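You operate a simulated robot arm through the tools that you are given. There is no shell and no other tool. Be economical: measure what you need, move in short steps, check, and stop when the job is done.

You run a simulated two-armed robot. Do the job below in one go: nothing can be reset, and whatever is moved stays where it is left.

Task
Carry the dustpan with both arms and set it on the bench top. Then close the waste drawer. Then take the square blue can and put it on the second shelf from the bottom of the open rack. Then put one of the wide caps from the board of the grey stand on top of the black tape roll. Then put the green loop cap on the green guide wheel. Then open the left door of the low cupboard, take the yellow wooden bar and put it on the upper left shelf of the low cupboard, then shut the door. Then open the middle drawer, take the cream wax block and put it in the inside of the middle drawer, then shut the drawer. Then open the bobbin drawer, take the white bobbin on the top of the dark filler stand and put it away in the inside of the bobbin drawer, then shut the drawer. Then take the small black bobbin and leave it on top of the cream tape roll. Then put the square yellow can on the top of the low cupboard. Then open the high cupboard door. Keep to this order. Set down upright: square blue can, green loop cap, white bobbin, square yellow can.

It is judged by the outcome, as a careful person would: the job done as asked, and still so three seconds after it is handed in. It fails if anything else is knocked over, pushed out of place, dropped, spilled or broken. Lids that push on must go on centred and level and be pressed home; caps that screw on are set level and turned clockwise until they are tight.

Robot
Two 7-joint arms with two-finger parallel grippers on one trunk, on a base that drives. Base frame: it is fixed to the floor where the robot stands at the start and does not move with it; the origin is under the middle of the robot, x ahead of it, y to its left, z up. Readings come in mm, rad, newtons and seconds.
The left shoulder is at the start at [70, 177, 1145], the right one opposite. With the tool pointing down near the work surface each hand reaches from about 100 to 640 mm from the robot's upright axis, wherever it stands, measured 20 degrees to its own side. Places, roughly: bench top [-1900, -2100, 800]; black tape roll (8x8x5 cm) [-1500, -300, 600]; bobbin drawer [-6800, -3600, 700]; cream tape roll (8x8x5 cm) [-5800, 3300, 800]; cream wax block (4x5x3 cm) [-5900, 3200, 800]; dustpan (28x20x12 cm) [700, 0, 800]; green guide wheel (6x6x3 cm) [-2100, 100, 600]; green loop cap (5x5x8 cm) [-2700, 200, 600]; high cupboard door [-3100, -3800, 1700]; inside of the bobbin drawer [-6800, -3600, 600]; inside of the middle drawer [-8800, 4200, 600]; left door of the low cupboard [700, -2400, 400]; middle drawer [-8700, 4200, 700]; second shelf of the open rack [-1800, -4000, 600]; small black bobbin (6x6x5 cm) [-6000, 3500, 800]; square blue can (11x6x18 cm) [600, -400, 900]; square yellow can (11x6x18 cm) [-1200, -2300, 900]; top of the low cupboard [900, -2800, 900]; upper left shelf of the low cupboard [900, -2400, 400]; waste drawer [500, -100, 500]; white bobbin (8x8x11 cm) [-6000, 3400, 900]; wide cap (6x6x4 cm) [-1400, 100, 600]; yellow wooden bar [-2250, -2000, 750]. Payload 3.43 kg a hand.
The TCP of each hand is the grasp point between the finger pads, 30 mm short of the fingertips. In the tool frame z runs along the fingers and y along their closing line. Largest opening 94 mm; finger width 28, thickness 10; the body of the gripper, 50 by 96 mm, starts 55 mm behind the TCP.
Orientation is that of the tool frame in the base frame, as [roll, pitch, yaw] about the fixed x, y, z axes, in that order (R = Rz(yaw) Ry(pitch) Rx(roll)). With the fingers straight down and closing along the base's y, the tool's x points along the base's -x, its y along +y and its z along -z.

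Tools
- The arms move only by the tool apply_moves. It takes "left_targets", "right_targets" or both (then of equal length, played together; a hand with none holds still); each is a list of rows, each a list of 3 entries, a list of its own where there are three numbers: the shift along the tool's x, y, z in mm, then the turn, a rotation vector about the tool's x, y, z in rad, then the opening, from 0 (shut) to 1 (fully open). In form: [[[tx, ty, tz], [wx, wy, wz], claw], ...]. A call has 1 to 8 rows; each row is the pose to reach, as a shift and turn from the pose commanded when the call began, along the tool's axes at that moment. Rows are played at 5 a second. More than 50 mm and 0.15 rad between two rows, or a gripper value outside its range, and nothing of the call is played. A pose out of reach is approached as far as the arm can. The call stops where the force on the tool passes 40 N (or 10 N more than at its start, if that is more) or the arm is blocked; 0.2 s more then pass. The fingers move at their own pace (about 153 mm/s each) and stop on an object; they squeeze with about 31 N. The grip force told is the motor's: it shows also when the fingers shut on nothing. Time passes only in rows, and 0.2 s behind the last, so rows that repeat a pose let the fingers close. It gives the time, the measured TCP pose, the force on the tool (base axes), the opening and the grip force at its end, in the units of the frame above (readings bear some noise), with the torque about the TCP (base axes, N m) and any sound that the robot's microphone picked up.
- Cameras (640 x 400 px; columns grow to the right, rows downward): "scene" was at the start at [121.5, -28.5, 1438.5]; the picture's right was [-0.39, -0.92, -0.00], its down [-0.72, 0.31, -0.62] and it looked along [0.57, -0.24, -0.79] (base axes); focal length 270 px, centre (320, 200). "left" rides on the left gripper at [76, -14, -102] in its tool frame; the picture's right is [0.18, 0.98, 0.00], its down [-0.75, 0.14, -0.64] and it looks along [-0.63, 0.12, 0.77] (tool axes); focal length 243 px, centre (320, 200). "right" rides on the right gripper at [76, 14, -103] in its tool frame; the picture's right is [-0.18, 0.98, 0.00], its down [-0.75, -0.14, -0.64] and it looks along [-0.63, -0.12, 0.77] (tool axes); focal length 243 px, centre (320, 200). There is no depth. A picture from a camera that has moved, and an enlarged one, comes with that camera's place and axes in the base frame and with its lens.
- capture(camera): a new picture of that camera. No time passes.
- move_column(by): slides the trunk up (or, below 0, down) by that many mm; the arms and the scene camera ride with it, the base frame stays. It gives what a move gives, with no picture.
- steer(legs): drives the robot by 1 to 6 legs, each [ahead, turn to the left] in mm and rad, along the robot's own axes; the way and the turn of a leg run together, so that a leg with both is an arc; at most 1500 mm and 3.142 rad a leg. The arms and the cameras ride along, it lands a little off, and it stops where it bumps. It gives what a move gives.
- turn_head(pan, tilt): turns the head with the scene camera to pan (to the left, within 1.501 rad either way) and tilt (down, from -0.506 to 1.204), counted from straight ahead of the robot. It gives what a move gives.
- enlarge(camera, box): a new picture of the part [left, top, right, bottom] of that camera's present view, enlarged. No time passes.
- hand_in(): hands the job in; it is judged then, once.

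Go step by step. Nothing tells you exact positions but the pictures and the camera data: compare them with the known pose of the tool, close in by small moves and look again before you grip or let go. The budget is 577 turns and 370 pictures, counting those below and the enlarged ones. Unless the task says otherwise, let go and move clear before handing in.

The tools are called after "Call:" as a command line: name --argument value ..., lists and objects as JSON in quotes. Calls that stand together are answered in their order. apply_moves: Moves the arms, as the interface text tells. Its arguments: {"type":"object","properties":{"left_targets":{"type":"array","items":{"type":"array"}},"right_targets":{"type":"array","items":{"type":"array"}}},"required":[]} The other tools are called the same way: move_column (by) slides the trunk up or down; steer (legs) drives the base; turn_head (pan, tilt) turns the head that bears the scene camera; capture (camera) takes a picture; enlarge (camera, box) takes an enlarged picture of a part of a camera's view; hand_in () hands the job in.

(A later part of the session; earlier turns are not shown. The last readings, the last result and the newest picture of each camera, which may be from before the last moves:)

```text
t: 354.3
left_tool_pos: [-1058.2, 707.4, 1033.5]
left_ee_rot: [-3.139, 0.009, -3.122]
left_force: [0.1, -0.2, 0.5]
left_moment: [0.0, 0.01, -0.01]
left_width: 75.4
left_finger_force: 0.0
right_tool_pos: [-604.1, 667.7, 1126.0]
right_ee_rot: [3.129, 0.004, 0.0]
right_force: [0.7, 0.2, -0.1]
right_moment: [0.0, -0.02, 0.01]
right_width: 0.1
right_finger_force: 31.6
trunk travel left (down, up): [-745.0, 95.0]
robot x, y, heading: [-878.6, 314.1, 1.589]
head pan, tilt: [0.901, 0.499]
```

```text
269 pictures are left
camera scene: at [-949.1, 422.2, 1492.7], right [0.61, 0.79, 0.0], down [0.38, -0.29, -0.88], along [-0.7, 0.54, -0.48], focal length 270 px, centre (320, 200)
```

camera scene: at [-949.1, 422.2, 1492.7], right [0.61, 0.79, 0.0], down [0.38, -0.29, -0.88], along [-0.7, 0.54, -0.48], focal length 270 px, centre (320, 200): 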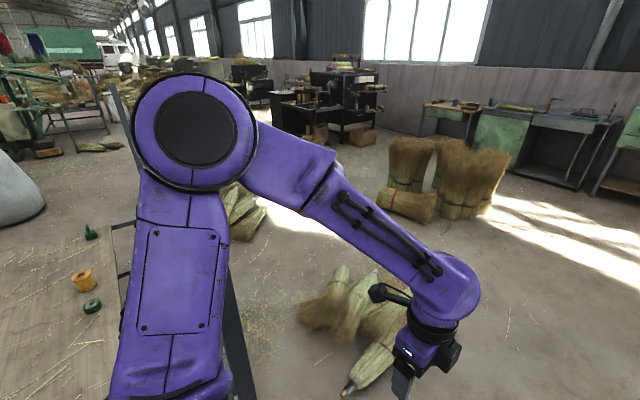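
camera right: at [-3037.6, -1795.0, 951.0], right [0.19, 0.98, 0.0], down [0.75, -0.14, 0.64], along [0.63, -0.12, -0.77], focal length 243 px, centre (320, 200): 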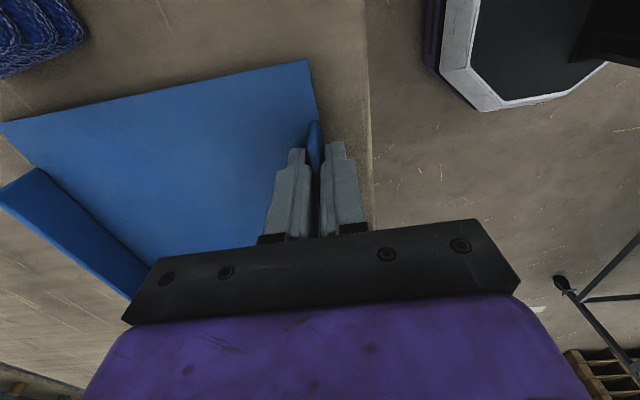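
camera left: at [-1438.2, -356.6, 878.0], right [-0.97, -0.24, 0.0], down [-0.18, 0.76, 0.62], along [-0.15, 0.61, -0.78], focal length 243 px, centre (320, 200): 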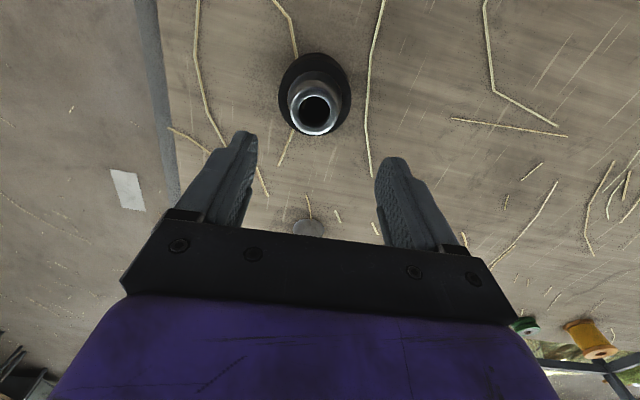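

The drive was blocked, so I'll look at what touched before moving.

Call:
turn_head --pan 1.45 --tilt 0.6

Call:
capture --camera "scene"

Call:
turn_head --pan 0 --tilt 0.9

Call:
capture --camera "scene"

```text
t: 355.3
left_tool_pos: [-1058.3, 707.1, 1034.0]
left_ee_rot: [-3.141, 0.01, -3.12]
left_force: [-0.2, -0.1, -0.4]
left_moment: [-0.01, 0.01, 0.0]
left_width: 75.1
left_finger_force: 0.1
right_tool_pos: [-603.4, 667.6, 1126.5]
right_ee_rot: [3.129, 0.004, 0.0]
right_force: [-0.3, -0.4, -0.1]
right_moment: [-0.01, 0.01, 0.01]
right_width: 0.2
right_finger_force: 30.9
trunk travel left (down, up): [-745.0, 95.0]
robot x, y, heading: [-877.0, 312.5, 1.586]
head pan, tilt: [1.45, 0.6]
```

```text
268 pictures are left
camera scene: at [-964.9, 375.5, 1483.7], right [0.11, 0.99, 0.0], down [0.56, -0.06, -0.83], along [-0.82, 0.09, -0.56], focal length 270 px, centre (320, 200)
```

scene: 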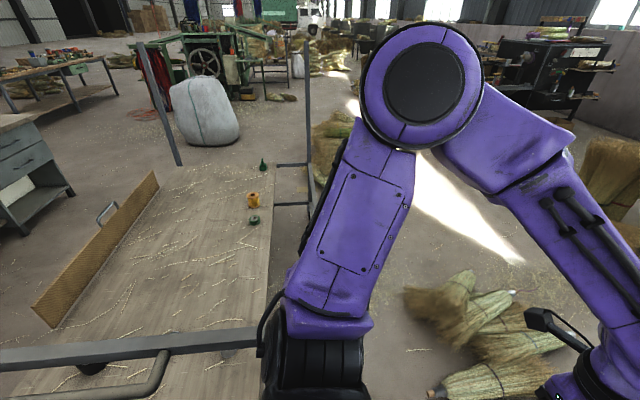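

```text
t: 356.8
left_tool_pos: [-1059.4, 706.1, 1033.9]
left_ee_rot: [-3.14, 0.012, -3.121]
left_force: [0.3, 0.0, 1.1]
left_moment: [-0.01, -0.02, -0.04]
left_width: 75.2
left_finger_force: 0.1
right_tool_pos: [-602.3, 667.0, 1125.7]
right_ee_rot: [3.13, 0.003, -0.001]
right_force: [0.4, 1.2, 0.4]
right_moment: [0.01, 0.0, 0.01]
right_width: 0.0
right_finger_force: 30.9
trunk travel left (down, up): [-745.0, 95.0]
robot x, y, heading: [-879.5, 311.7, 1.589]
head pan, tilt: [0.0, 0.901]
```

```text
267 pictures are left
camera scene: at [-878.2, 441.5, 1458.9], right [1.0, 0.02, 0.0], down [0.01, -0.78, -0.62], along [-0.01, 0.62, -0.78], focal length 270 px, centre (320, 200)
```

scene: 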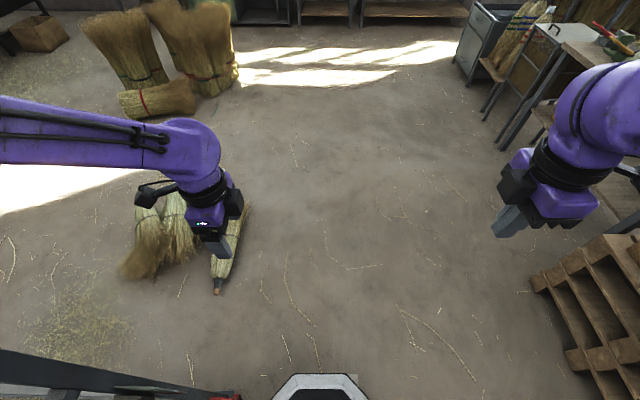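

The left elbow ran into the cart's NE post or its hanging tool. I'll back off straight, check the cart, and pass farther east.

Call:
steer --legs '[[-350, 0]]'

Call:
turn_head --pan 0.9 --tilt 0.6

Call:
capture --camera "scene"

```text
t: 359.2
left_tool_pos: [-1052.6, 347.0, 1034.5]
left_ee_rot: [-3.138, 0.009, -3.125]
left_force: [-0.6, -0.2, -0.6]
left_moment: [0.01, -0.02, -0.01]
left_width: 75.6
left_finger_force: 0.1
right_tool_pos: [-597.5, 304.7, 1125.1]
right_ee_rot: [3.128, 0.004, -0.002]
right_force: [0.0, -0.6, -0.4]
right_moment: [-0.02, 0.0, 0.01]
right_width: 0.0
right_finger_force: 30.9
trunk travel left (down, up): [-745.0, 95.0]
robot x, y, heading: [-874.1, -46.3, 1.585]
head pan, tilt: [0.0, 0.901]
```

```text
t: 360.4
left_tool_pos: [-1053.4, 346.3, 1034.2]
left_ee_rot: [-3.14, 0.012, -3.125]
left_force: [0.0, 0.2, 0.1]
left_moment: [-0.02, 0.02, -0.02]
left_width: 75.3
left_finger_force: 0.0
right_tool_pos: [-597.6, 303.5, 1125.3]
right_ee_rot: [3.131, 0.004, -0.002]
right_force: [0.2, -0.5, 0.6]
right_moment: [0.02, -0.02, 0.0]
right_width: 0.2
right_finger_force: 31.2
trunk travel left (down, up): [-745.0, 95.0]
robot x, y, heading: [-878.7, -48.9, 1.579]
head pan, tilt: [0.901, 0.6]
```

```text
266 pictures are left
camera scene: at [-941.8, 57.8, 1483.7], right [0.61, 0.79, 0.0], down [0.45, -0.35, -0.82], along [-0.65, 0.5, -0.57], focal length 270 px, centre (320, 200)
```

scene: 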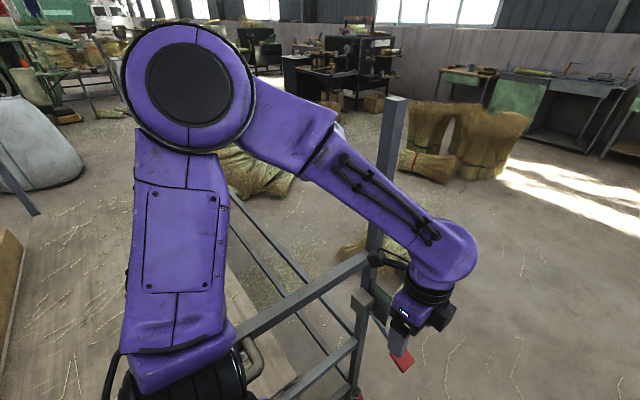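

Call:
steer --legs '[[0, -1.4], [480, 0], [0, 1.4], [1100, 0], [1100, 0]]'

Call:
turn_head --pan 1.0 --tilt 0.5

Call:
capture --camera "scene"

Call:
turn_head --pan 0 --tilt 0.5

Call:
capture --camera "scene"

```text
t: 380.8
left_tool_pos: [-660.5, 2669.6, 1034.4]
left_ee_rot: [-3.139, 0.01, -3.116]
left_force: [-0.6, -0.4, 0.3]
left_moment: [0.03, 0.01, 0.01]
left_width: 75.2
left_finger_force: 0.0
right_tool_pos: [-205.9, 2630.9, 1126.1]
right_ee_rot: [3.13, 0.003, 0.006]
right_force: [0.7, -0.5, 0.0]
right_moment: [0.01, 0.0, -0.01]
right_width: 0.0
right_finger_force: 31.5
trunk travel left (down, up): [-745.0, 95.0]
robot x, y, heading: [-479.5, 2278.8, 1.587]
head pan, tilt: [0.901, 0.6]
```

```text
t: 381.4
left_tool_pos: [-661.2, 2669.3, 1033.3]
left_ee_rot: [-3.14, 0.011, -3.116]
left_force: [1.0, -0.5, 0.7]
left_moment: [-0.03, 0.01, 0.0]
left_width: 75.1
left_finger_force: 0.0
right_tool_pos: [-204.6, 2631.4, 1126.0]
right_ee_rot: [3.13, 0.004, 0.005]
right_force: [-0.4, -0.5, 0.5]
right_moment: [-0.01, 0.03, 0.0]
right_width: 0.0
right_finger_force: 30.8
trunk travel left (down, up): [-745.0, 95.0]
robot x, y, heading: [-478.3, 2277.2, 1.59]
head pan, tilt: [1.0, 0.499]
```

```text
265 pictures are left
camera scene: at [-555.4, 2376.6, 1492.7], right [0.52, 0.85, 0.0], down [0.41, -0.25, -0.88], along [-0.75, 0.46, -0.48], focal length 270 px, centre (320, 200)
```

scene: 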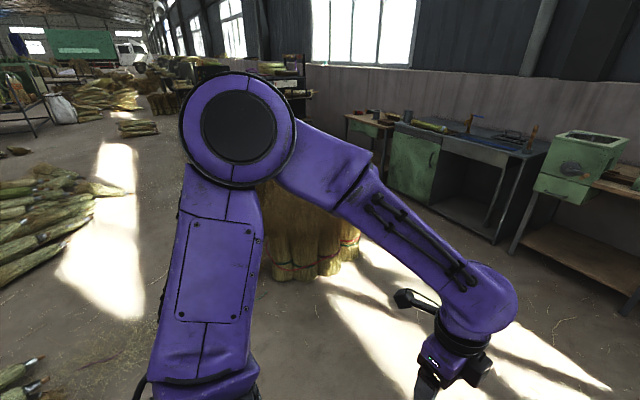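

```text
t: 382.7
left_tool_pos: [-660.5, 2669.8, 1034.4]
left_ee_rot: [-3.141, 0.011, -3.117]
left_force: [-0.7, -0.1, 0.1]
left_moment: [-0.01, -0.03, -0.01]
left_width: 75.3
left_finger_force: 0.1
right_tool_pos: [-205.5, 2630.8, 1125.5]
right_ee_rot: [3.13, 0.003, 0.006]
right_force: [0.3, -0.4, 0.0]
right_moment: [-0.02, 0.02, 0.01]
right_width: 0.0
right_finger_force: 30.9
trunk travel left (down, up): [-745.0, 95.0]
robot x, y, heading: [-480.6, 2277.7, 1.591]
head pan, tilt: [0.0, 0.499]
```

```text
264 pictures are left
camera scene: at [-479.8, 2419.6, 1492.8], right [1.0, 0.02, 0.0], down [0.01, -0.48, -0.88], along [-0.02, 0.88, -0.48], focal length 270 px, centre (320, 200)
```

scene: 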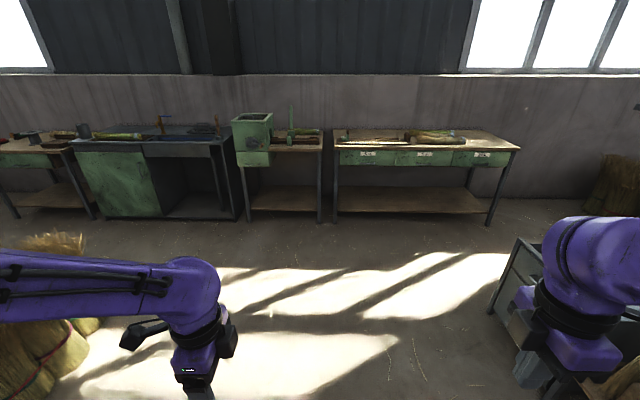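

Call:
steer --legs '[[0, 1.55]]'

Call:
turn_head --pan 0.5 --tilt 0.5

Call:
capture --camera "scene"

Call:
turn_head --pan -0.1 --tilt 0.5

Call:
capture --camera "scene"

```text
t: 386.8
left_tool_pos: [-878.0, 2111.4, 1033.6]
left_ee_rot: [-3.139, 0.011, -1.584]
left_force: [-1.0, 0.1, -0.4]
left_moment: [0.0, 0.02, 0.04]
left_width: 75.6
left_finger_force: 0.0
right_tool_pos: [-821.7, 2564.3, 1126.3]
right_ee_rot: [3.131, 0.004, 1.537]
right_force: [-0.7, 0.3, 0.5]
right_moment: [0.02, 0.02, -0.01]
right_width: 0.0
right_finger_force: 30.9
trunk travel left (down, up): [-745.0, 95.0]
robot x, y, heading: [-478.3, 2276.5, 3.122]
head pan, tilt: [0.0, 0.499]
```

```text
t: 387.8
left_tool_pos: [-879.7, 2110.3, 1034.7]
left_ee_rot: [-3.14, 0.01, -1.586]
left_force: [-0.1, 0.3, 0.0]
left_moment: [0.01, 0.0, -0.03]
left_width: 75.3
left_finger_force: 0.2
right_tool_pos: [-821.1, 2565.2, 1125.4]
right_ee_rot: [3.129, 0.003, 1.536]
right_force: [-0.3, 0.9, -0.5]
right_moment: [0.05, 0.01, 0.02]
right_width: 0.0
right_finger_force: 30.9
trunk travel left (down, up): [-745.0, 95.0]
robot x, y, heading: [-480.2, 2276.3, 3.118]
head pan, tilt: [0.499, 0.499]
```

```text
263 pictures are left
camera scene: at [-608.0, 2238.0, 1492.8], right [-0.46, 0.89, 0.0], down [0.43, 0.22, -0.88], along [-0.78, -0.4, -0.48], focal length 270 px, centre (320, 200)
```

scene: 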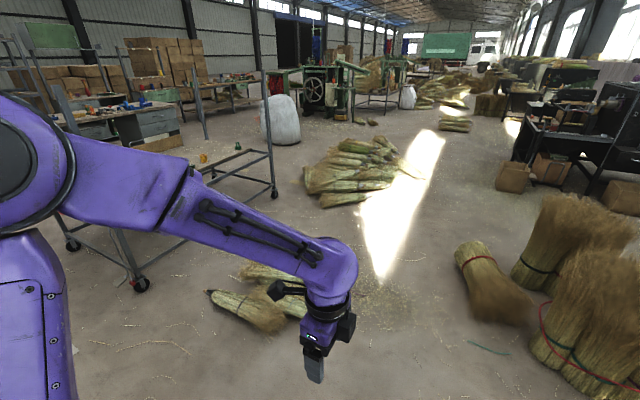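

```text
t: 388.8
left_tool_pos: [-878.8, 2110.9, 1034.4]
left_ee_rot: [-3.141, 0.009, -1.587]
left_force: [0.0, 0.0, -0.1]
left_moment: [0.0, -0.01, 0.0]
left_width: 75.7
left_finger_force: 0.0
right_tool_pos: [-821.5, 2565.4, 1125.4]
right_ee_rot: [3.129, 0.002, 1.536]
right_force: [-0.2, -0.3, -0.9]
right_moment: [0.03, 0.0, -0.01]
right_width: 0.1
right_finger_force: 31.1
trunk travel left (down, up): [-745.0, 95.0]
robot x, y, heading: [-477.0, 2274.0, 3.125]
head pan, tilt: [-0.099, 0.499]
```

```text
262 pictures are left
camera scene: at [-617.6, 2290.4, 1492.8], right [0.12, 0.99, 0.0], down [0.48, -0.06, -0.88], along [-0.87, 0.1, -0.48], focal length 270 px, centre (320, 200)
```

scene: 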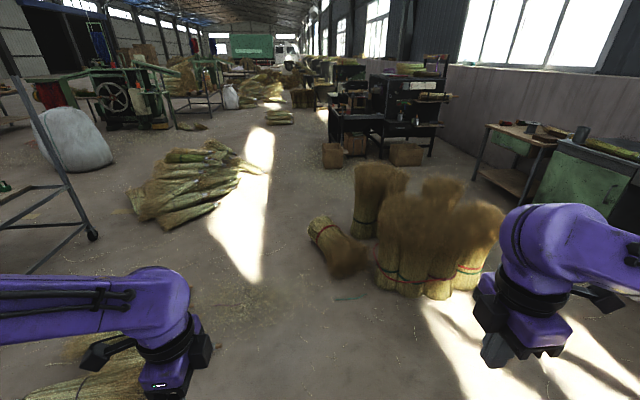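

The gap north of the cart is clear (x≈-1900 to -2850, y≈900 to 2300). I'll drive west along y≈2080 and then south towards the cart.

Call:
steer --legs '[[0, 0.12], [940, 0], [940, 0], [0, 1.47], [900, 0]]'

Call:
turn_head --pan 0.0 --tilt 0.75

Call:
capture --camera "scene"

```text
t: 405.2
left_tool_pos: [-2206.9, 1149.7, 1035.1]
left_ee_rot: [3.142, 0.014, 0.014]
left_force: [-0.1, -0.2, -0.4]
left_moment: [0.0, -0.02, 0.02]
left_width: 75.2
left_finger_force: 0.0
right_tool_pos: [-2661.8, 1190.7, 1127.3]
right_ee_rot: [3.13, -0.008, -3.14]
right_force: [-0.7, -0.6, 0.1]
right_moment: [0.01, -0.01, 0.0]
right_width: 0.1
right_finger_force: 30.7
trunk travel left (down, up): [-745.0, 95.0]
robot x, y, heading: [-2398.7, 1542.6, -1.464]
head pan, tilt: [-0.099, 0.499]
stopped in leg 5: the robot was blocked; the commanded pose is now the measured one
```

```text
t: 406.0
left_tool_pos: [-2210.9, 1148.0, 1034.4]
left_ee_rot: [-3.14, 0.014, 0.016]
left_force: [-0.7, -0.4, -0.4]
left_moment: [0.01, 0.0, 0.0]
left_width: 75.4
left_finger_force: 0.0
right_tool_pos: [-2664.6, 1189.0, 1127.0]
right_ee_rot: [3.131, -0.007, -3.14]
right_force: [-0.5, -0.3, 0.3]
right_moment: [-0.02, 0.01, 0.04]
right_width: 0.1
right_finger_force: 30.6
trunk travel left (down, up): [-745.0, 95.0]
robot x, y, heading: [-2395.7, 1540.5, -1.465]
head pan, tilt: [0.0, 0.75]
```

```text
261 pictures are left
camera scene: at [-2384.3, 1409.0, 1470.8], right [-0.99, -0.11, 0.0], down [-0.07, 0.68, -0.73], along [0.08, -0.73, -0.68], focal length 270 px, centre (320, 200)
```

scene: 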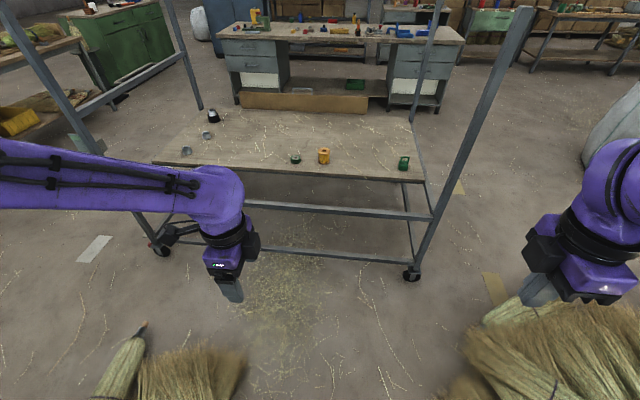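

Blocked again. I'll look down at the base.

Call:
turn_head --pan 0.0 --tilt 1.2

Call:
capture --camera "scene"

Call:
turn_head --pan 1.0 --tilt 0.9

Call:
capture --camera "scene"

Call:
turn_head --pan -1.0 --tilt 0.9

Call:
capture --camera "scene"

```text
t: 406.9
left_tool_pos: [-2208.6, 1150.1, 1035.5]
left_ee_rot: [-3.14, 0.011, 0.015]
left_force: [0.2, -0.5, 0.8]
left_moment: [-0.01, 0.0, -0.02]
left_width: 75.3
left_finger_force: 0.1
right_tool_pos: [-2663.8, 1191.5, 1126.1]
right_ee_rot: [3.131, -0.007, -3.141]
right_force: [0.4, -0.5, 0.7]
right_moment: [-0.01, 0.01, 0.0]
right_width: 0.0
right_finger_force: 31.0
trunk travel left (down, up): [-745.0, 95.0]
robot x, y, heading: [-2400.8, 1541.7, -1.461]
head pan, tilt: [0.0, 1.201]
```

```text
260 pictures are left
camera scene: at [-2385.7, 1436.9, 1439.1], right [-0.99, -0.11, 0.0], down [-0.1, 0.93, -0.36], along [0.04, -0.36, -0.93], focal length 270 px, centre (320, 200)
```

scene: 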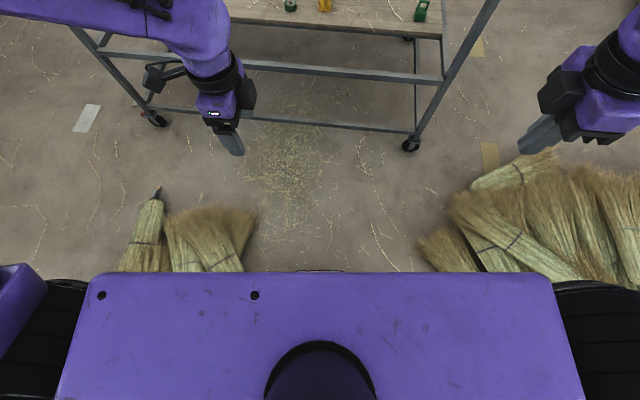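

```text
t: 408.1
left_tool_pos: [-2208.8, 1148.9, 1033.6]
left_ee_rot: [-3.14, 0.012, 0.016]
left_force: [0.3, 0.2, -0.2]
left_moment: [0.0, -0.01, 0.04]
left_width: 75.1
left_finger_force: 0.1
right_tool_pos: [-2663.2, 1191.1, 1126.6]
right_ee_rot: [3.132, -0.006, -3.141]
right_force: [-0.2, -0.6, 0.0]
right_moment: [0.02, 0.01, 0.0]
right_width: 0.2
right_finger_force: 31.6
trunk travel left (down, up): [-745.0, 95.0]
robot x, y, heading: [-2397.8, 1540.9, -1.461]
head pan, tilt: [1.0, 0.901]
```

```text
259 pictures are left
camera scene: at [-2324.4, 1458.8, 1458.9], right [-0.45, -0.89, 0.0], down [-0.7, 0.35, -0.62], along [0.56, -0.28, -0.78], focal length 270 px, centre (320, 200)
```

scene: 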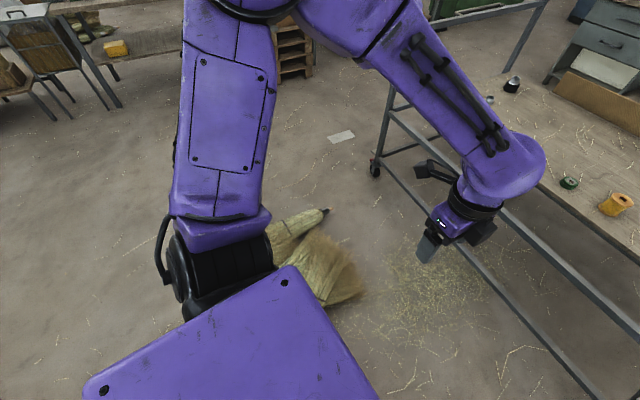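

```text
t: 410.1
left_tool_pos: [-2209.6, 1150.3, 1035.3]
left_ee_rot: [3.141, 0.012, 0.015]
left_force: [0.3, 0.3, 0.4]
left_moment: [-0.01, 0.0, 0.03]
left_width: 75.1
left_finger_force: 0.0
right_tool_pos: [-2664.0, 1191.2, 1127.0]
right_ee_rot: [3.131, -0.008, -3.141]
right_force: [-0.6, -0.3, 0.3]
right_moment: [-0.02, 0.05, 0.0]
right_width: 0.0
right_finger_force: 30.8
trunk travel left (down, up): [-745.0, 95.0]
robot x, y, heading: [-2398.6, 1538.5, -1.464]
head pan, tilt: [-1.0, 0.901]
```

```text
258 pictures are left
camera scene: at [-2450.6, 1445.1, 1458.9], right [-0.63, 0.78, 0.0], down [0.61, 0.49, -0.62], along [-0.48, -0.39, -0.78], focal length 270 px, centre (320, 200)
```

scene: 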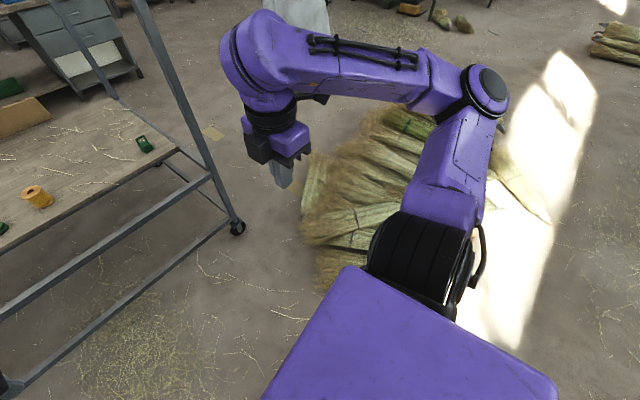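

The small broom pile on the left limits the gap (x≈-1990), the big pile on the right starts at x≈-2880. I'll back up and take a line through the middle.

Call:
steer --legs '[[-350, 0], [0, -0.22], [500, 0]]'

Call:
turn_head --pan 0.0 --tilt 1.2

Call:
capture --camera "scene"

```text
t: 415.7
left_tool_pos: [-2392.4, 967.2, 1035.5]
left_ee_rot: [-3.14, 0.012, -0.2]
left_force: [-0.6, -0.5, 0.0]
left_moment: [0.0, -0.01, -0.03]
left_width: 75.2
left_finger_force: 0.0
right_tool_pos: [-2827.2, 1105.8, 1127.3]
right_ee_rot: [3.133, -0.008, 2.924]
right_force: [-0.4, -1.0, -0.1]
right_moment: [-0.01, 0.0, -0.03]
right_width: 0.0
right_finger_force: 31.2
trunk travel left (down, up): [-745.0, 95.0]
robot x, y, heading: [-2493.2, 1388.4, -1.684]
head pan, tilt: [-1.0, 0.901]
```

```text
t: 417.0
left_tool_pos: [-2392.9, 967.5, 1034.7]
left_ee_rot: [-3.141, 0.012, -0.2]
left_force: [-0.2, 0.3, 0.4]
left_moment: [0.0, -0.02, -0.01]
left_width: 75.3
left_finger_force: 0.0
right_tool_pos: [-2826.5, 1105.2, 1126.5]
right_ee_rot: [3.131, -0.007, 2.924]
right_force: [0.6, 0.2, -0.1]
right_moment: [0.05, 0.01, 0.02]
right_width: 0.0
right_finger_force: 31.3
trunk travel left (down, up): [-745.0, 95.0]
robot x, y, heading: [-2493.9, 1392.0, -1.685]
head pan, tilt: [0.0, 1.201]
```

```text
257 pictures are left
camera scene: at [-2503.5, 1286.2, 1439.1], right [-0.99, 0.11, 0.0], down [0.1, 0.93, -0.36], along [-0.04, -0.36, -0.93], focal length 270 px, centre (320, 200)
```

scene: 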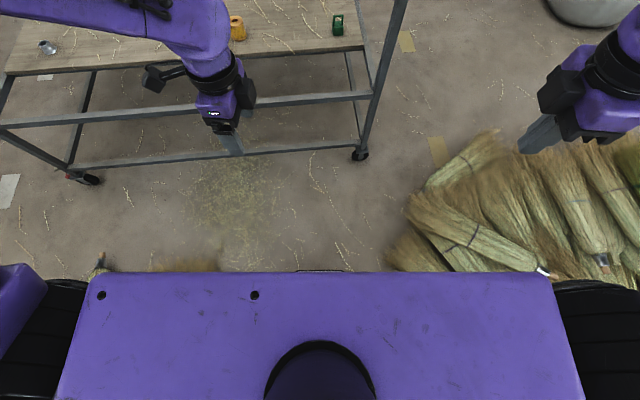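

Call:
steer --legs '[[0, 0.115], [480, 0]]'

Call:
turn_head --pan 0.0 --tilt 0.9

Call:
capture --camera "scene"

```text
t: 420.4
left_tool_pos: [-2347.0, 500.2, 1034.8]
left_ee_rot: [-3.14, 0.013, -0.093]
left_force: [0.7, -0.1, -0.4]
left_moment: [0.01, -0.02, 0.01]
left_width: 75.3
left_finger_force: 0.1
right_tool_pos: [-2793.1, 591.5, 1126.6]
right_ee_rot: [3.132, -0.006, 3.037]
right_force: [-0.2, 0.5, -0.4]
right_moment: [0.01, -0.05, -0.02]
right_width: 0.0
right_finger_force: 31.0
trunk travel left (down, up): [-745.0, 95.0]
robot x, y, heading: [-2496.0, 912.4, -1.571]
head pan, tilt: [0.0, 1.201]
```

```text
t: 421.2
left_tool_pos: [-2346.6, 499.8, 1033.6]
left_ee_rot: [-3.139, 0.011, -0.094]
left_force: [-0.8, 0.0, 0.0]
left_moment: [0.0, -0.02, -0.03]
left_width: 74.9
left_finger_force: 0.1
right_tool_pos: [-2793.5, 590.5, 1126.7]
right_ee_rot: [3.132, -0.007, 3.034]
right_force: [0.3, -0.5, 0.7]
right_moment: [0.03, 0.0, 0.0]
right_width: 0.3
right_finger_force: 31.0
trunk travel left (down, up): [-745.0, 95.0]
robot x, y, heading: [-2491.7, 912.2, -1.567]
head pan, tilt: [0.0, 0.901]
```

```text
256 pictures are left
camera scene: at [-2491.3, 786.1, 1458.8], right [-1.0, 0.0, 0.0], down [0.0, 0.78, -0.62], along [0.0, -0.62, -0.78], focal length 270 px, centre (320, 200)
```

scene: 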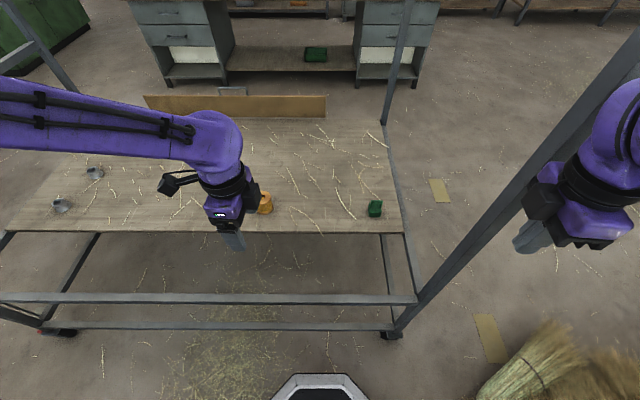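

I'm north of the cart now. The loop cap is at (-2710, 145), and the NW post (-2811, 480) must stay between the arms, so I'll shift to about (-2680, 760).

Call:
steer --legs '[[0, -0.89], [240, 0], [0, 0.89]]'

Call:
capture --camera "scene"

```text
t: 424.6
left_tool_pos: [-2763.4, 506.2, 1033.0]
left_ee_rot: [-3.129, 0.009, -1.004]
left_force: [10.5, -2.5, 3.2]
left_moment: [0.22, 1.24, 0.24]
left_width: 75.4
left_finger_force: 0.0
right_tool_pos: [-2975.0, 909.9, 1127.7]
right_ee_rot: [3.131, -0.006, 2.135]
right_force: [-0.5, 0.2, -0.2]
right_moment: [0.03, 0.02, -0.03]
right_width: 0.0
right_finger_force: 31.6
trunk travel left (down, up): [-745.0, 95.0]
robot x, y, heading: [-2539.6, 872.9, -2.467]
head pan, tilt: [0.0, 0.901]
stopped in leg 2: the force on the tool passed its limit at 171 N (the readings are from after the stop); the commanded pose is now the measured one
```

```text
255 pictures are left
camera scene: at [-2633.3, 796.6, 1459.1], right [-0.62, 0.78, 0.0], down [0.61, 0.49, -0.62], along [-0.49, -0.39, -0.78], focal length 270 px, centre (320, 200)
```

scene: 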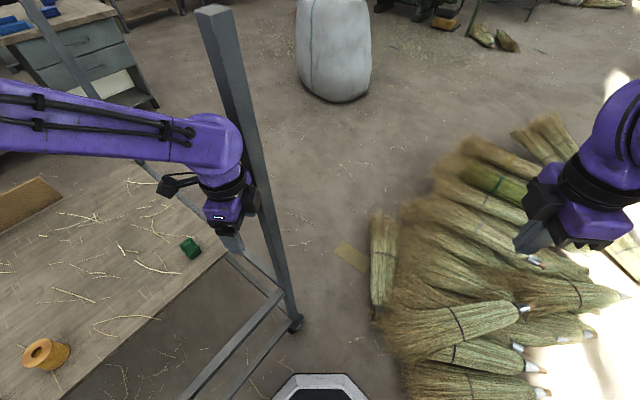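

The left hand bumped the NW post. I'll reverse and turn back, then check the cart's things.

Call:
steer --legs '[[-70, 0], [0, 0.89]]'

Call:
capture --camera "scene"

```text
t: 427.9
left_tool_pos: [-2332.6, 515.4, 1033.4]
left_ee_rot: [-3.13, 0.007, -0.09]
left_force: [0.5, -0.7, 0.3]
left_moment: [0.02, -0.01, -0.01]
left_width: 75.1
left_finger_force: 0.1
right_tool_pos: [-2781.3, 593.2, 1125.7]
right_ee_rot: [3.132, -0.007, 3.048]
right_force: [-0.3, 0.2, -0.5]
right_moment: [-0.02, 0.01, 0.03]
right_width: 0.1
right_finger_force: 31.2
trunk travel left (down, up): [-745.0, 95.0]
robot x, y, heading: [-2481.8, 918.3, -1.558]
head pan, tilt: [0.0, 0.901]
```

```text
254 pictures are left
camera scene: at [-2481.4, 792.8, 1458.9], right [-1.0, -0.02, 0.0], down [-0.01, 0.78, -0.62], along [0.01, -0.62, -0.78], focal length 270 px, centre (320, 200)
```

scene: 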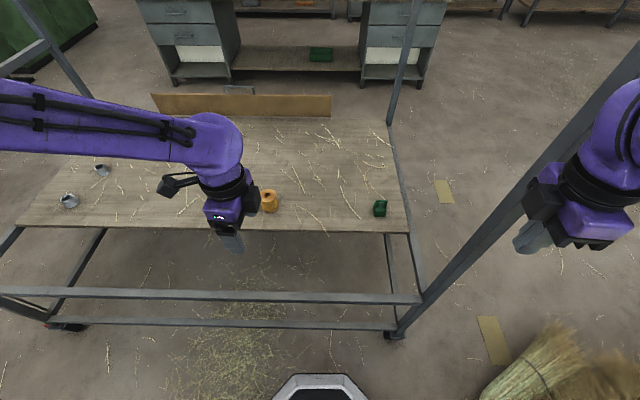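

The cart hasn't shifted. I'll tuck the right hand further back, then shift to x≈-2600 by a gentle S-move.

Call:
apply_moves --right_targets '[[[0, 40, -20], [0, 0, 0], 0], [[0, 80, -40], [0, 0, 0], 0], [[0, 120, -60], [0, 0, 0], 0], [[0, 150, -60], [0, 0, 0], 0]]'

Call:
steer --legs '[[-220, 0], [0, -0.4], [300, 0], [0, 0.4]]'

Call:
capture --camera "scene"

```text
t: 428.9
left_tool_pos: [-2331.3, 514.8, 1033.0]
left_ee_rot: [-3.13, 0.008, -0.091]
left_force: [0.6, -1.1, 0.3]
left_moment: [0.01, 0.04, -0.02]
left_width: 75.2
left_finger_force: 0.0
right_tool_pos: [-2747.7, 730.1, 1198.7]
right_ee_rot: [3.13, -0.007, 3.048]
right_force: [0.6, 0.5, 0.8]
right_moment: [-0.02, 0.01, -0.01]
right_width: 0.0
right_finger_force: 31.2
right hand out of reach, approached as far as the arm can: row 3, 4
trunk travel left (down, up): [-745.0, 95.0]
robot x, y, heading: [-2485.0, 916.0, -1.555]
head pan, tilt: [0.0, 0.901]
```

```text
t: 434.6
left_tool_pos: [-2448.9, 458.0, 1033.7]
left_ee_rot: [-3.128, 0.007, -0.103]
left_force: [0.1, 0.0, -0.2]
left_moment: [0.02, 0.0, -0.03]
left_width: 75.4
left_finger_force: 0.0
right_tool_pos: [-2864.3, 676.3, 1199.3]
right_ee_rot: [3.129, -0.006, 3.038]
right_force: [-0.6, 0.5, 0.7]
right_moment: [0.03, 0.01, 0.01]
right_width: 0.1
right_finger_force: 31.1
trunk travel left (down, up): [-745.0, 95.0]
robot x, y, heading: [-2599.1, 857.6, -1.571]
head pan, tilt: [0.0, 0.901]
```

```text
253 pictures are left
camera scene: at [-2595.9, 737.1, 1458.9], right [-1.0, 0.0, 0.0], down [0.0, 0.78, -0.62], along [0.0, -0.62, -0.78], focal length 270 px, centre (320, 200)
```

scene: 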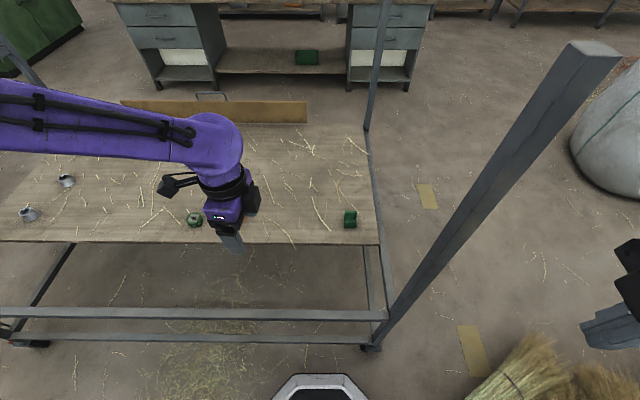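

Call:
steer --legs '[[85, 0]]'

Call:
move_column --by -290

Call:
apply_moves --left_targets '[[[-45, 5, 0], [0, 0, 0], 0.9], [[-90, 10, 0], [0, 0, 0], 0.9], [[-135, 15, 0], [0, 0, 0], 0.9], [[-180, 20, 0], [0, 0, 0], 0.9], [[-220, 45, 0], [0, 0, 0], 0.9], [[-245, 85, 0], [0, 0, 0], 0.9], [[-245, 130, 0], [0, 0, 0], 0.9]]'

Call:
capture --camera "left"

Call:
capture --camera "scene"

```text
t: 435.7
left_tool_pos: [-2448.7, 369.9, 1033.2]
left_ee_rot: [-3.13, 0.007, -0.106]
left_force: [0.0, 0.2, 0.2]
left_moment: [0.03, -0.01, -0.03]
left_width: 75.0
left_finger_force: 0.0
right_tool_pos: [-2863.1, 592.4, 1200.0]
right_ee_rot: [3.132, -0.007, 3.034]
right_force: [-0.6, 0.2, 0.1]
right_moment: [0.0, 0.03, 0.01]
right_width: 0.1
right_finger_force: 31.0
trunk travel left (down, up): [-745.0, 95.0]
robot x, y, heading: [-2595.7, 774.4, -1.566]
head pan, tilt: [0.0, 0.901]
```

```text
t: 438.6
left_tool_pos: [-2449.4, 371.0, 743.6]
left_ee_rot: [-3.13, 0.007, -0.106]
left_force: [-0.1, -1.0, -0.2]
left_moment: [-0.02, 0.0, 0.0]
left_width: 75.1
left_finger_force: 0.1
right_tool_pos: [-2864.2, 590.7, 909.5]
right_ee_rot: [3.13, -0.007, 3.036]
right_force: [0.6, -0.3, 0.2]
right_moment: [-0.01, -0.01, -0.04]
right_width: 0.1
right_finger_force: 31.5
trunk travel left (down, up): [-455.0, 385.0]
robot x, y, heading: [-2599.3, 774.0, -1.564]
head pan, tilt: [0.0, 0.901]
```

```text
t: 440.2
left_tool_pos: [-2703.1, 260.4, 747.9]
left_ee_rot: [-3.126, 0.022, -0.091]
left_force: [0.0, -0.8, 0.0]
left_moment: [0.0, 0.0, -0.03]
left_width: 84.6
left_finger_force: 0.0
right_tool_pos: [-2863.6, 589.2, 909.9]
right_ee_rot: [3.129, -0.006, 3.034]
right_force: [0.2, -0.2, 0.6]
right_moment: [0.01, 0.0, 0.01]
right_width: 0.1
right_finger_force: 30.7
trunk travel left (down, up): [-455.0, 385.0]
robot x, y, heading: [-2595.1, 773.2, -1.567]
head pan, tilt: [0.0, 0.901]
```

```text
252 pictures are left
camera left: at [-2624.9, 266.3, 848.7], right [0.09, -1.0, -0.02], down [-0.75, -0.08, 0.66], along [-0.65, -0.05, -0.75], focal length 243 px, centre (320, 200)
```

left: 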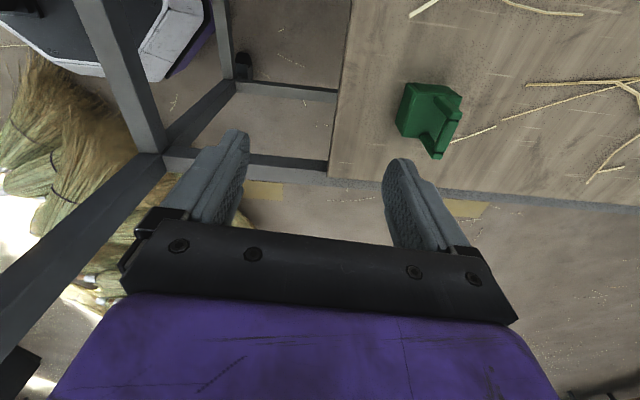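

```text
251 pictures are left
camera scene: at [-2595.9, 649.7, 1168.8], right [-1.0, 0.0, 0.0], down [0.0, 0.78, -0.62], along [0.0, -0.62, -0.78], focal length 270 px, centre (320, 200)
```

scene: 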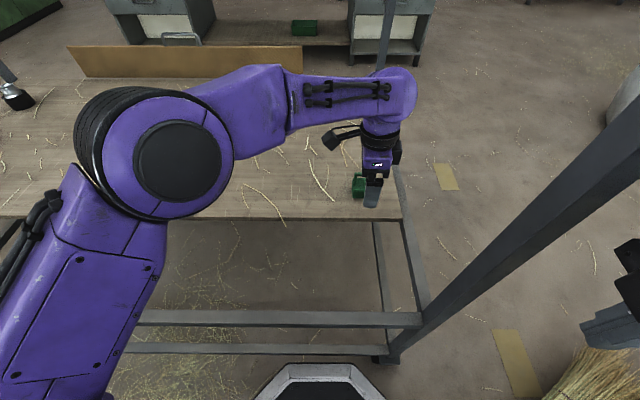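

The left hand is near the cap. I'll move over it and take a closer look.

Call:
apply_moves --left_targets '[[[2, 36, 10], [0, 0, 0], 1], [[4, 72, 20], [0, 0, 0], 1], [[5, 106, 40], [0, 0, 0], 1], [[5, 106, 40], [0, 0, 0], 1]]'

Call:
capture --camera "left"

Call:
enlarge --camera "scene" --box '[300, 100, 440, 240]'

```text
t: 441.2
left_tool_pos: [-2710.2, 208.2, 728.8]
left_ee_rot: [-3.129, 0.007, -0.106]
left_force: [-1.1, 0.9, -0.1]
left_moment: [0.01, 0.02, 0.03]
left_width: 93.7
left_finger_force: 0.2
left hand out of reach, approached as far as the arm can: row 2, 3, 4
right_tool_pos: [-2863.8, 590.9, 910.8]
right_ee_rot: [3.13, -0.006, 3.036]
right_force: [0.6, -0.5, 1.1]
right_moment: [-0.03, -0.01, 0.02]
right_width: 0.4
right_finger_force: 31.2
trunk travel left (down, up): [-455.0, 385.0]
robot x, y, heading: [-2595.3, 773.9, -1.568]
head pan, tilt: [0.0, 0.901]
```

```text
250 pictures are left
camera left: at [-2632.4, 212.0, 829.9], right [0.08, -1.0, -0.01], down [-0.76, -0.07, 0.64], along [-0.64, -0.04, -0.76], focal length 243 px, centre (320, 200)
```

left: 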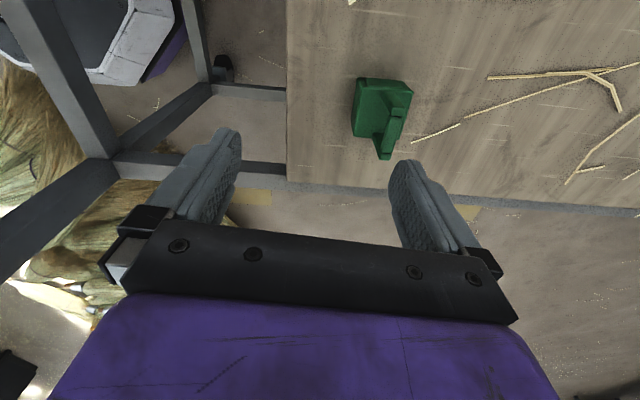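

```text
2.86 times, centred on (370, 170) of scene
camera zoom: at [-2595.4, 651.1, 1168.9], right [-1.0, 0.0, 0.0], down [0.0, 0.78, -0.62], along [0.0, -0.62, -0.78], focal length 770 px, centre (177, 286)
```

zoom: 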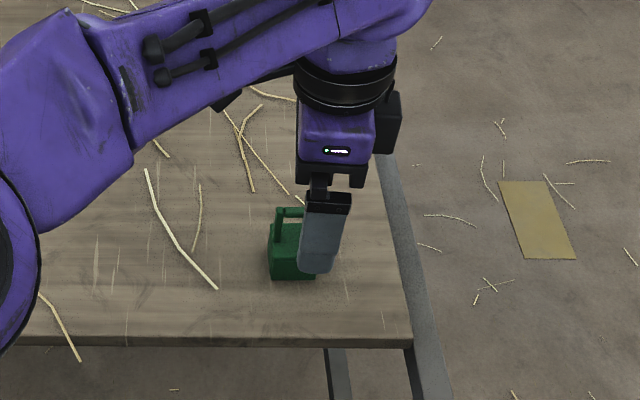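

The arm falls about 55 mm short. Turning the robot 0.3 rad to the right brings the left shoulder nearer, and the hand's sweep stays above the deck.

Call:
apply_moves --left_targets '[[[45, 0, -20], [0, 0, 0], 1], [[90, 0, -40], [0, 0, 0], 1]]'

Call:
steer --legs '[[0, -0.3]]'

Call:
capture --camera "left"

```text
t: 441.8
left_tool_pos: [-2620.6, 194.4, 767.2]
left_ee_rot: [-3.127, 0.009, -0.105]
left_force: [-0.2, 0.6, -0.4]
left_moment: [-0.03, 0.04, 0.01]
left_width: 94.1
left_finger_force: 0.0
right_tool_pos: [-2864.0, 591.4, 910.2]
right_ee_rot: [3.13, -0.007, 3.036]
right_force: [0.1, -0.8, -0.7]
right_moment: [-0.03, 0.03, 0.03]
right_width: 0.0
right_finger_force: 31.4
trunk travel left (down, up): [-455.0, 385.0]
robot x, y, heading: [-2595.0, 773.9, -1.569]
head pan, tilt: [0.0, 0.901]
```

```text
t: 443.2
left_tool_pos: [-2790.9, 227.7, 767.1]
left_ee_rot: [-3.128, 0.007, -0.403]
left_force: [-0.7, 0.3, -0.1]
left_moment: [-0.01, 0.01, 0.02]
left_width: 94.0
left_finger_force: 0.1
right_tool_pos: [-2905.9, 679.1, 910.5]
right_ee_rot: [3.131, -0.006, 2.738]
right_force: [0.2, -1.1, 0.1]
right_moment: [-0.05, -0.02, 0.04]
right_width: 0.1
right_finger_force: 31.1
trunk travel left (down, up): [-455.0, 385.0]
robot x, y, heading: [-2598.5, 775.0, -1.872]
head pan, tilt: [0.0, 0.901]
```

```text
248 pictures are left
camera left: at [-2716.9, 208.5, 869.1], right [-0.22, -0.98, -0.01], down [-0.75, 0.16, 0.65], along [-0.63, 0.15, -0.76], focal length 243 px, centre (320, 200)
```

left: 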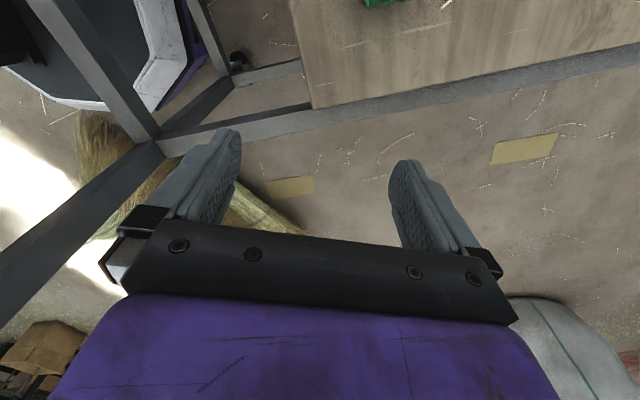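

Call:
apply_moves --left_targets '[[[27, 9, 0], [0, 0, -0.1], 1], [[54, 18, 0], [0, 0, -0.2], 1], [[81, 27, 10], [0, 0, -0.3], 1], [[105, 37, 30], [0, 0, -0.4], 1], [[105, 37, 60], [0, 0, -0.4], 1], [[105, 37, 75], [0, 0, -0.4], 1]]'

Call:
capture --camera "left"

Call:
enlarge --camera "scene" --box '[180, 80, 340, 240]'

```text
t: 444.6
left_tool_pos: [-2710.8, 152.0, 690.2]
left_ee_rot: [-3.127, 0.003, -0.003]
left_force: [-0.4, 0.2, -0.3]
left_moment: [-0.04, 0.0, 0.02]
left_width: 94.0
left_finger_force: 0.1
right_tool_pos: [-2905.9, 677.4, 910.5]
right_ee_rot: [3.131, -0.007, 2.737]
right_force: [0.3, -1.8, -0.1]
right_moment: [0.0, -0.02, -0.02]
right_width: 0.0
right_finger_force: 30.9
trunk travel left (down, up): [-455.0, 385.0]
robot x, y, heading: [-2593.0, 778.0, -1.861]
head pan, tilt: [0.0, 0.901]
```

```text
247 pictures are left
camera left: at [-2634.4, 163.3, 793.2], right [0.18, -0.98, -0.01], down [-0.75, -0.15, 0.64], along [-0.63, -0.11, -0.77], focal length 243 px, centre (320, 200)
```

left: 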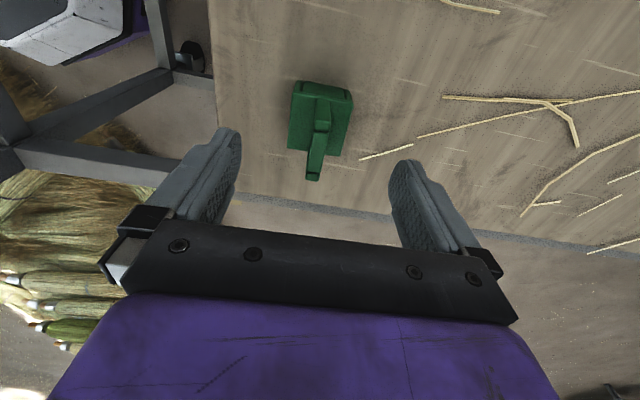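

```text
2.50 times, centred on (260, 160) of scene
camera zoom: at [-2632.3, 656.4, 1168.9], right [-0.96, 0.29, 0.0], down [0.23, 0.75, -0.62], along [-0.18, -0.59, -0.78], focal length 674 px, centre (470, 300)
```

zoom: 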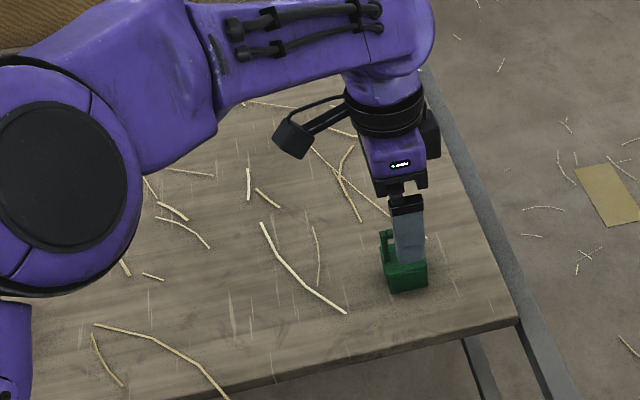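

Call:
enlarge --camera "left" --box '[260, 60, 380, 200]'

```text
2.86 times, centred on (320, 130) of left
camera zoom: at [-2634.4, 163.3, 793.2], right [0.18, -0.98, -0.01], down [-0.75, -0.15, 0.64], along [-0.63, -0.11, -0.77], focal length 693 px, centre (320, 400)
```

zoom: 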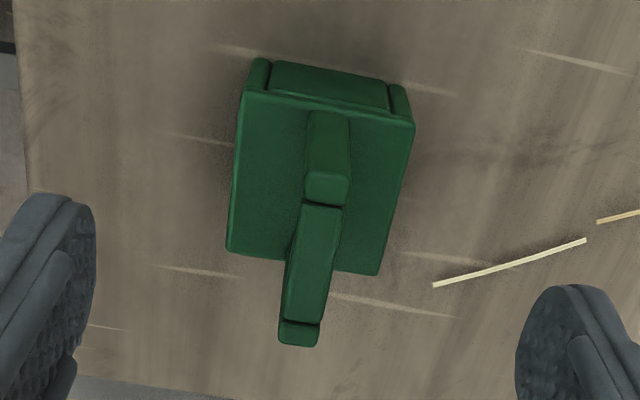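

Triangulated: the cap's base block is low (top z≈599) and its loop rises to about 660 in the x–z plane, centred under the hand. I'll grip the loop.

Call:
apply_moves --left_targets '[[[0, 0, 20], [0, 0, 0], 0.8], [[0, 0, 40], [0, 0, 0], 0.8], [[0, 0, 51], [0, 0, 0], 0.8]]'

Call:
capture --camera "left"

Call:
enlarge --camera "scene" --box '[230, 100, 330, 200]'

```text
t: 445.4
left_tool_pos: [-2710.8, 153.1, 638.6]
left_ee_rot: [-3.127, 0.002, -0.004]
left_force: [-0.2, -0.8, -0.2]
left_moment: [-0.01, 0.0, 0.02]
left_width: 75.1
left_finger_force: 0.1
right_tool_pos: [-2906.3, 677.1, 910.0]
right_ee_rot: [3.13, -0.008, 2.735]
right_force: [-0.4, -0.5, 0.1]
right_moment: [0.0, -0.01, -0.02]
right_width: 0.0
right_finger_force: 31.2
trunk travel left (down, up): [-455.0, 385.0]
robot x, y, heading: [-2597.1, 780.0, -1.868]
head pan, tilt: [0.0, 0.901]
```

```text
244 pictures are left
camera left: at [-2635.1, 164.8, 740.1], right [0.18, -0.98, -0.01], down [-0.75, -0.15, 0.64], along [-0.63, -0.11, -0.77], focal length 243 px, centre (320, 200)
```

left: 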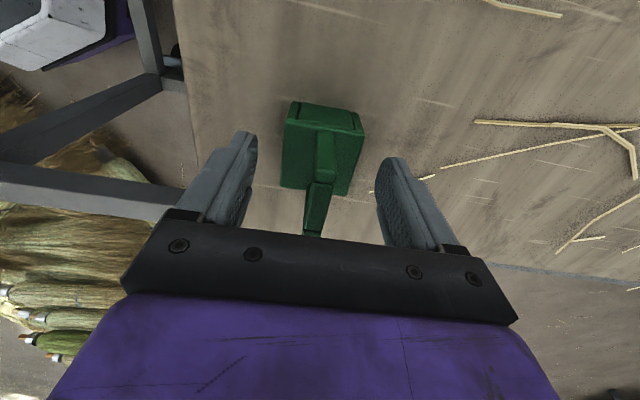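

```text
4.00 times, centred on (280, 150) of scene
camera zoom: at [-2632.5, 656.4, 1168.9], right [-0.96, 0.29, 0.0], down [0.23, 0.75, -0.62], along [-0.18, -0.59, -0.78], focal length 1079 px, centre (480, 400)
```

zoom: 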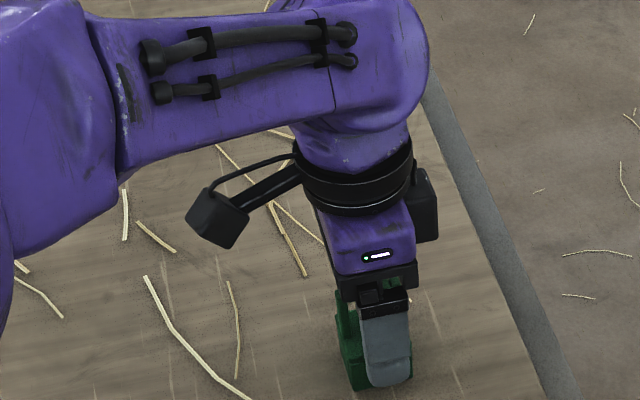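

Call:
apply_moves --left_targets '[[[0, 0, 0], [0, 0, 0], 0.4], [[0, 0, 0], [0, 0, 0], 0.0], [[0, 0, 0], [0, 0, 0], 0.0], [[0, 0, 0], [0, 0, 0], 0.0]]'

Call:
apply_moves --left_targets '[[[0, 0, -30], [0, 0, 0], 0.0], [[0, 0, -70], [0, 0, 0], 0.0], [[0, 0, -110], [0, 0, 0], 0.0]]'

Call:
capture --camera "left"

```text
t: 446.4
left_tool_pos: [-2711.0, 152.0, 637.8]
left_ee_rot: [-3.127, 0.002, -0.003]
left_force: [0.5, -0.3, 0.1]
left_moment: [0.02, -0.02, 0.04]
left_width: 43.7
left_finger_force: 30.9
right_tool_pos: [-2906.3, 677.7, 909.2]
right_ee_rot: [3.132, -0.008, 2.735]
right_force: [0.7, -0.1, 0.3]
right_moment: [-0.02, 0.04, 0.0]
right_width: 0.0
right_finger_force: 31.0
trunk travel left (down, up): [-455.0, 385.0]
robot x, y, heading: [-2597.3, 775.9, -1.87]
head pan, tilt: [0.0, 0.901]
```

```text
t: 447.2
left_tool_pos: [-2710.0, 156.4, 746.5]
left_ee_rot: [-3.128, 0.003, -0.004]
left_force: [-0.2, -0.2, -0.6]
left_moment: [-0.03, 0.0, 0.0]
left_width: 44.1
left_finger_force: 31.4
right_tool_pos: [-2906.0, 679.0, 910.4]
right_ee_rot: [3.131, -0.008, 2.737]
right_force: [-0.4, 0.1, -0.2]
right_moment: [0.04, 0.0, -0.02]
right_width: 0.0
right_finger_force: 31.2
trunk travel left (down, up): [-455.0, 385.0]
robot x, y, heading: [-2599.8, 778.0, -1.87]
head pan, tilt: [0.0, 0.901]
```

```text
242 pictures are left
camera left: at [-2634.1, 167.2, 849.3], right [0.18, -0.98, -0.01], down [-0.75, -0.15, 0.64], along [-0.63, -0.11, -0.77], focal length 243 px, centre (320, 200)
```

left: 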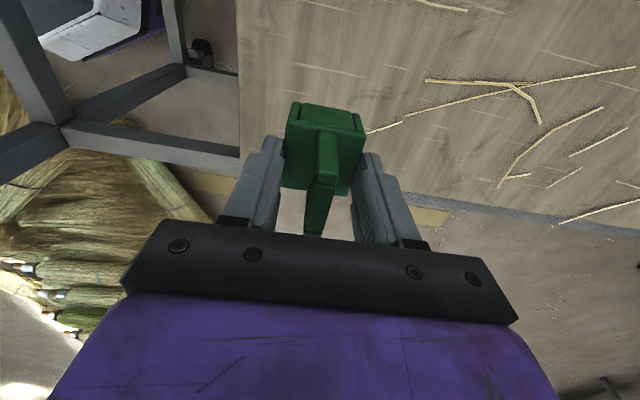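

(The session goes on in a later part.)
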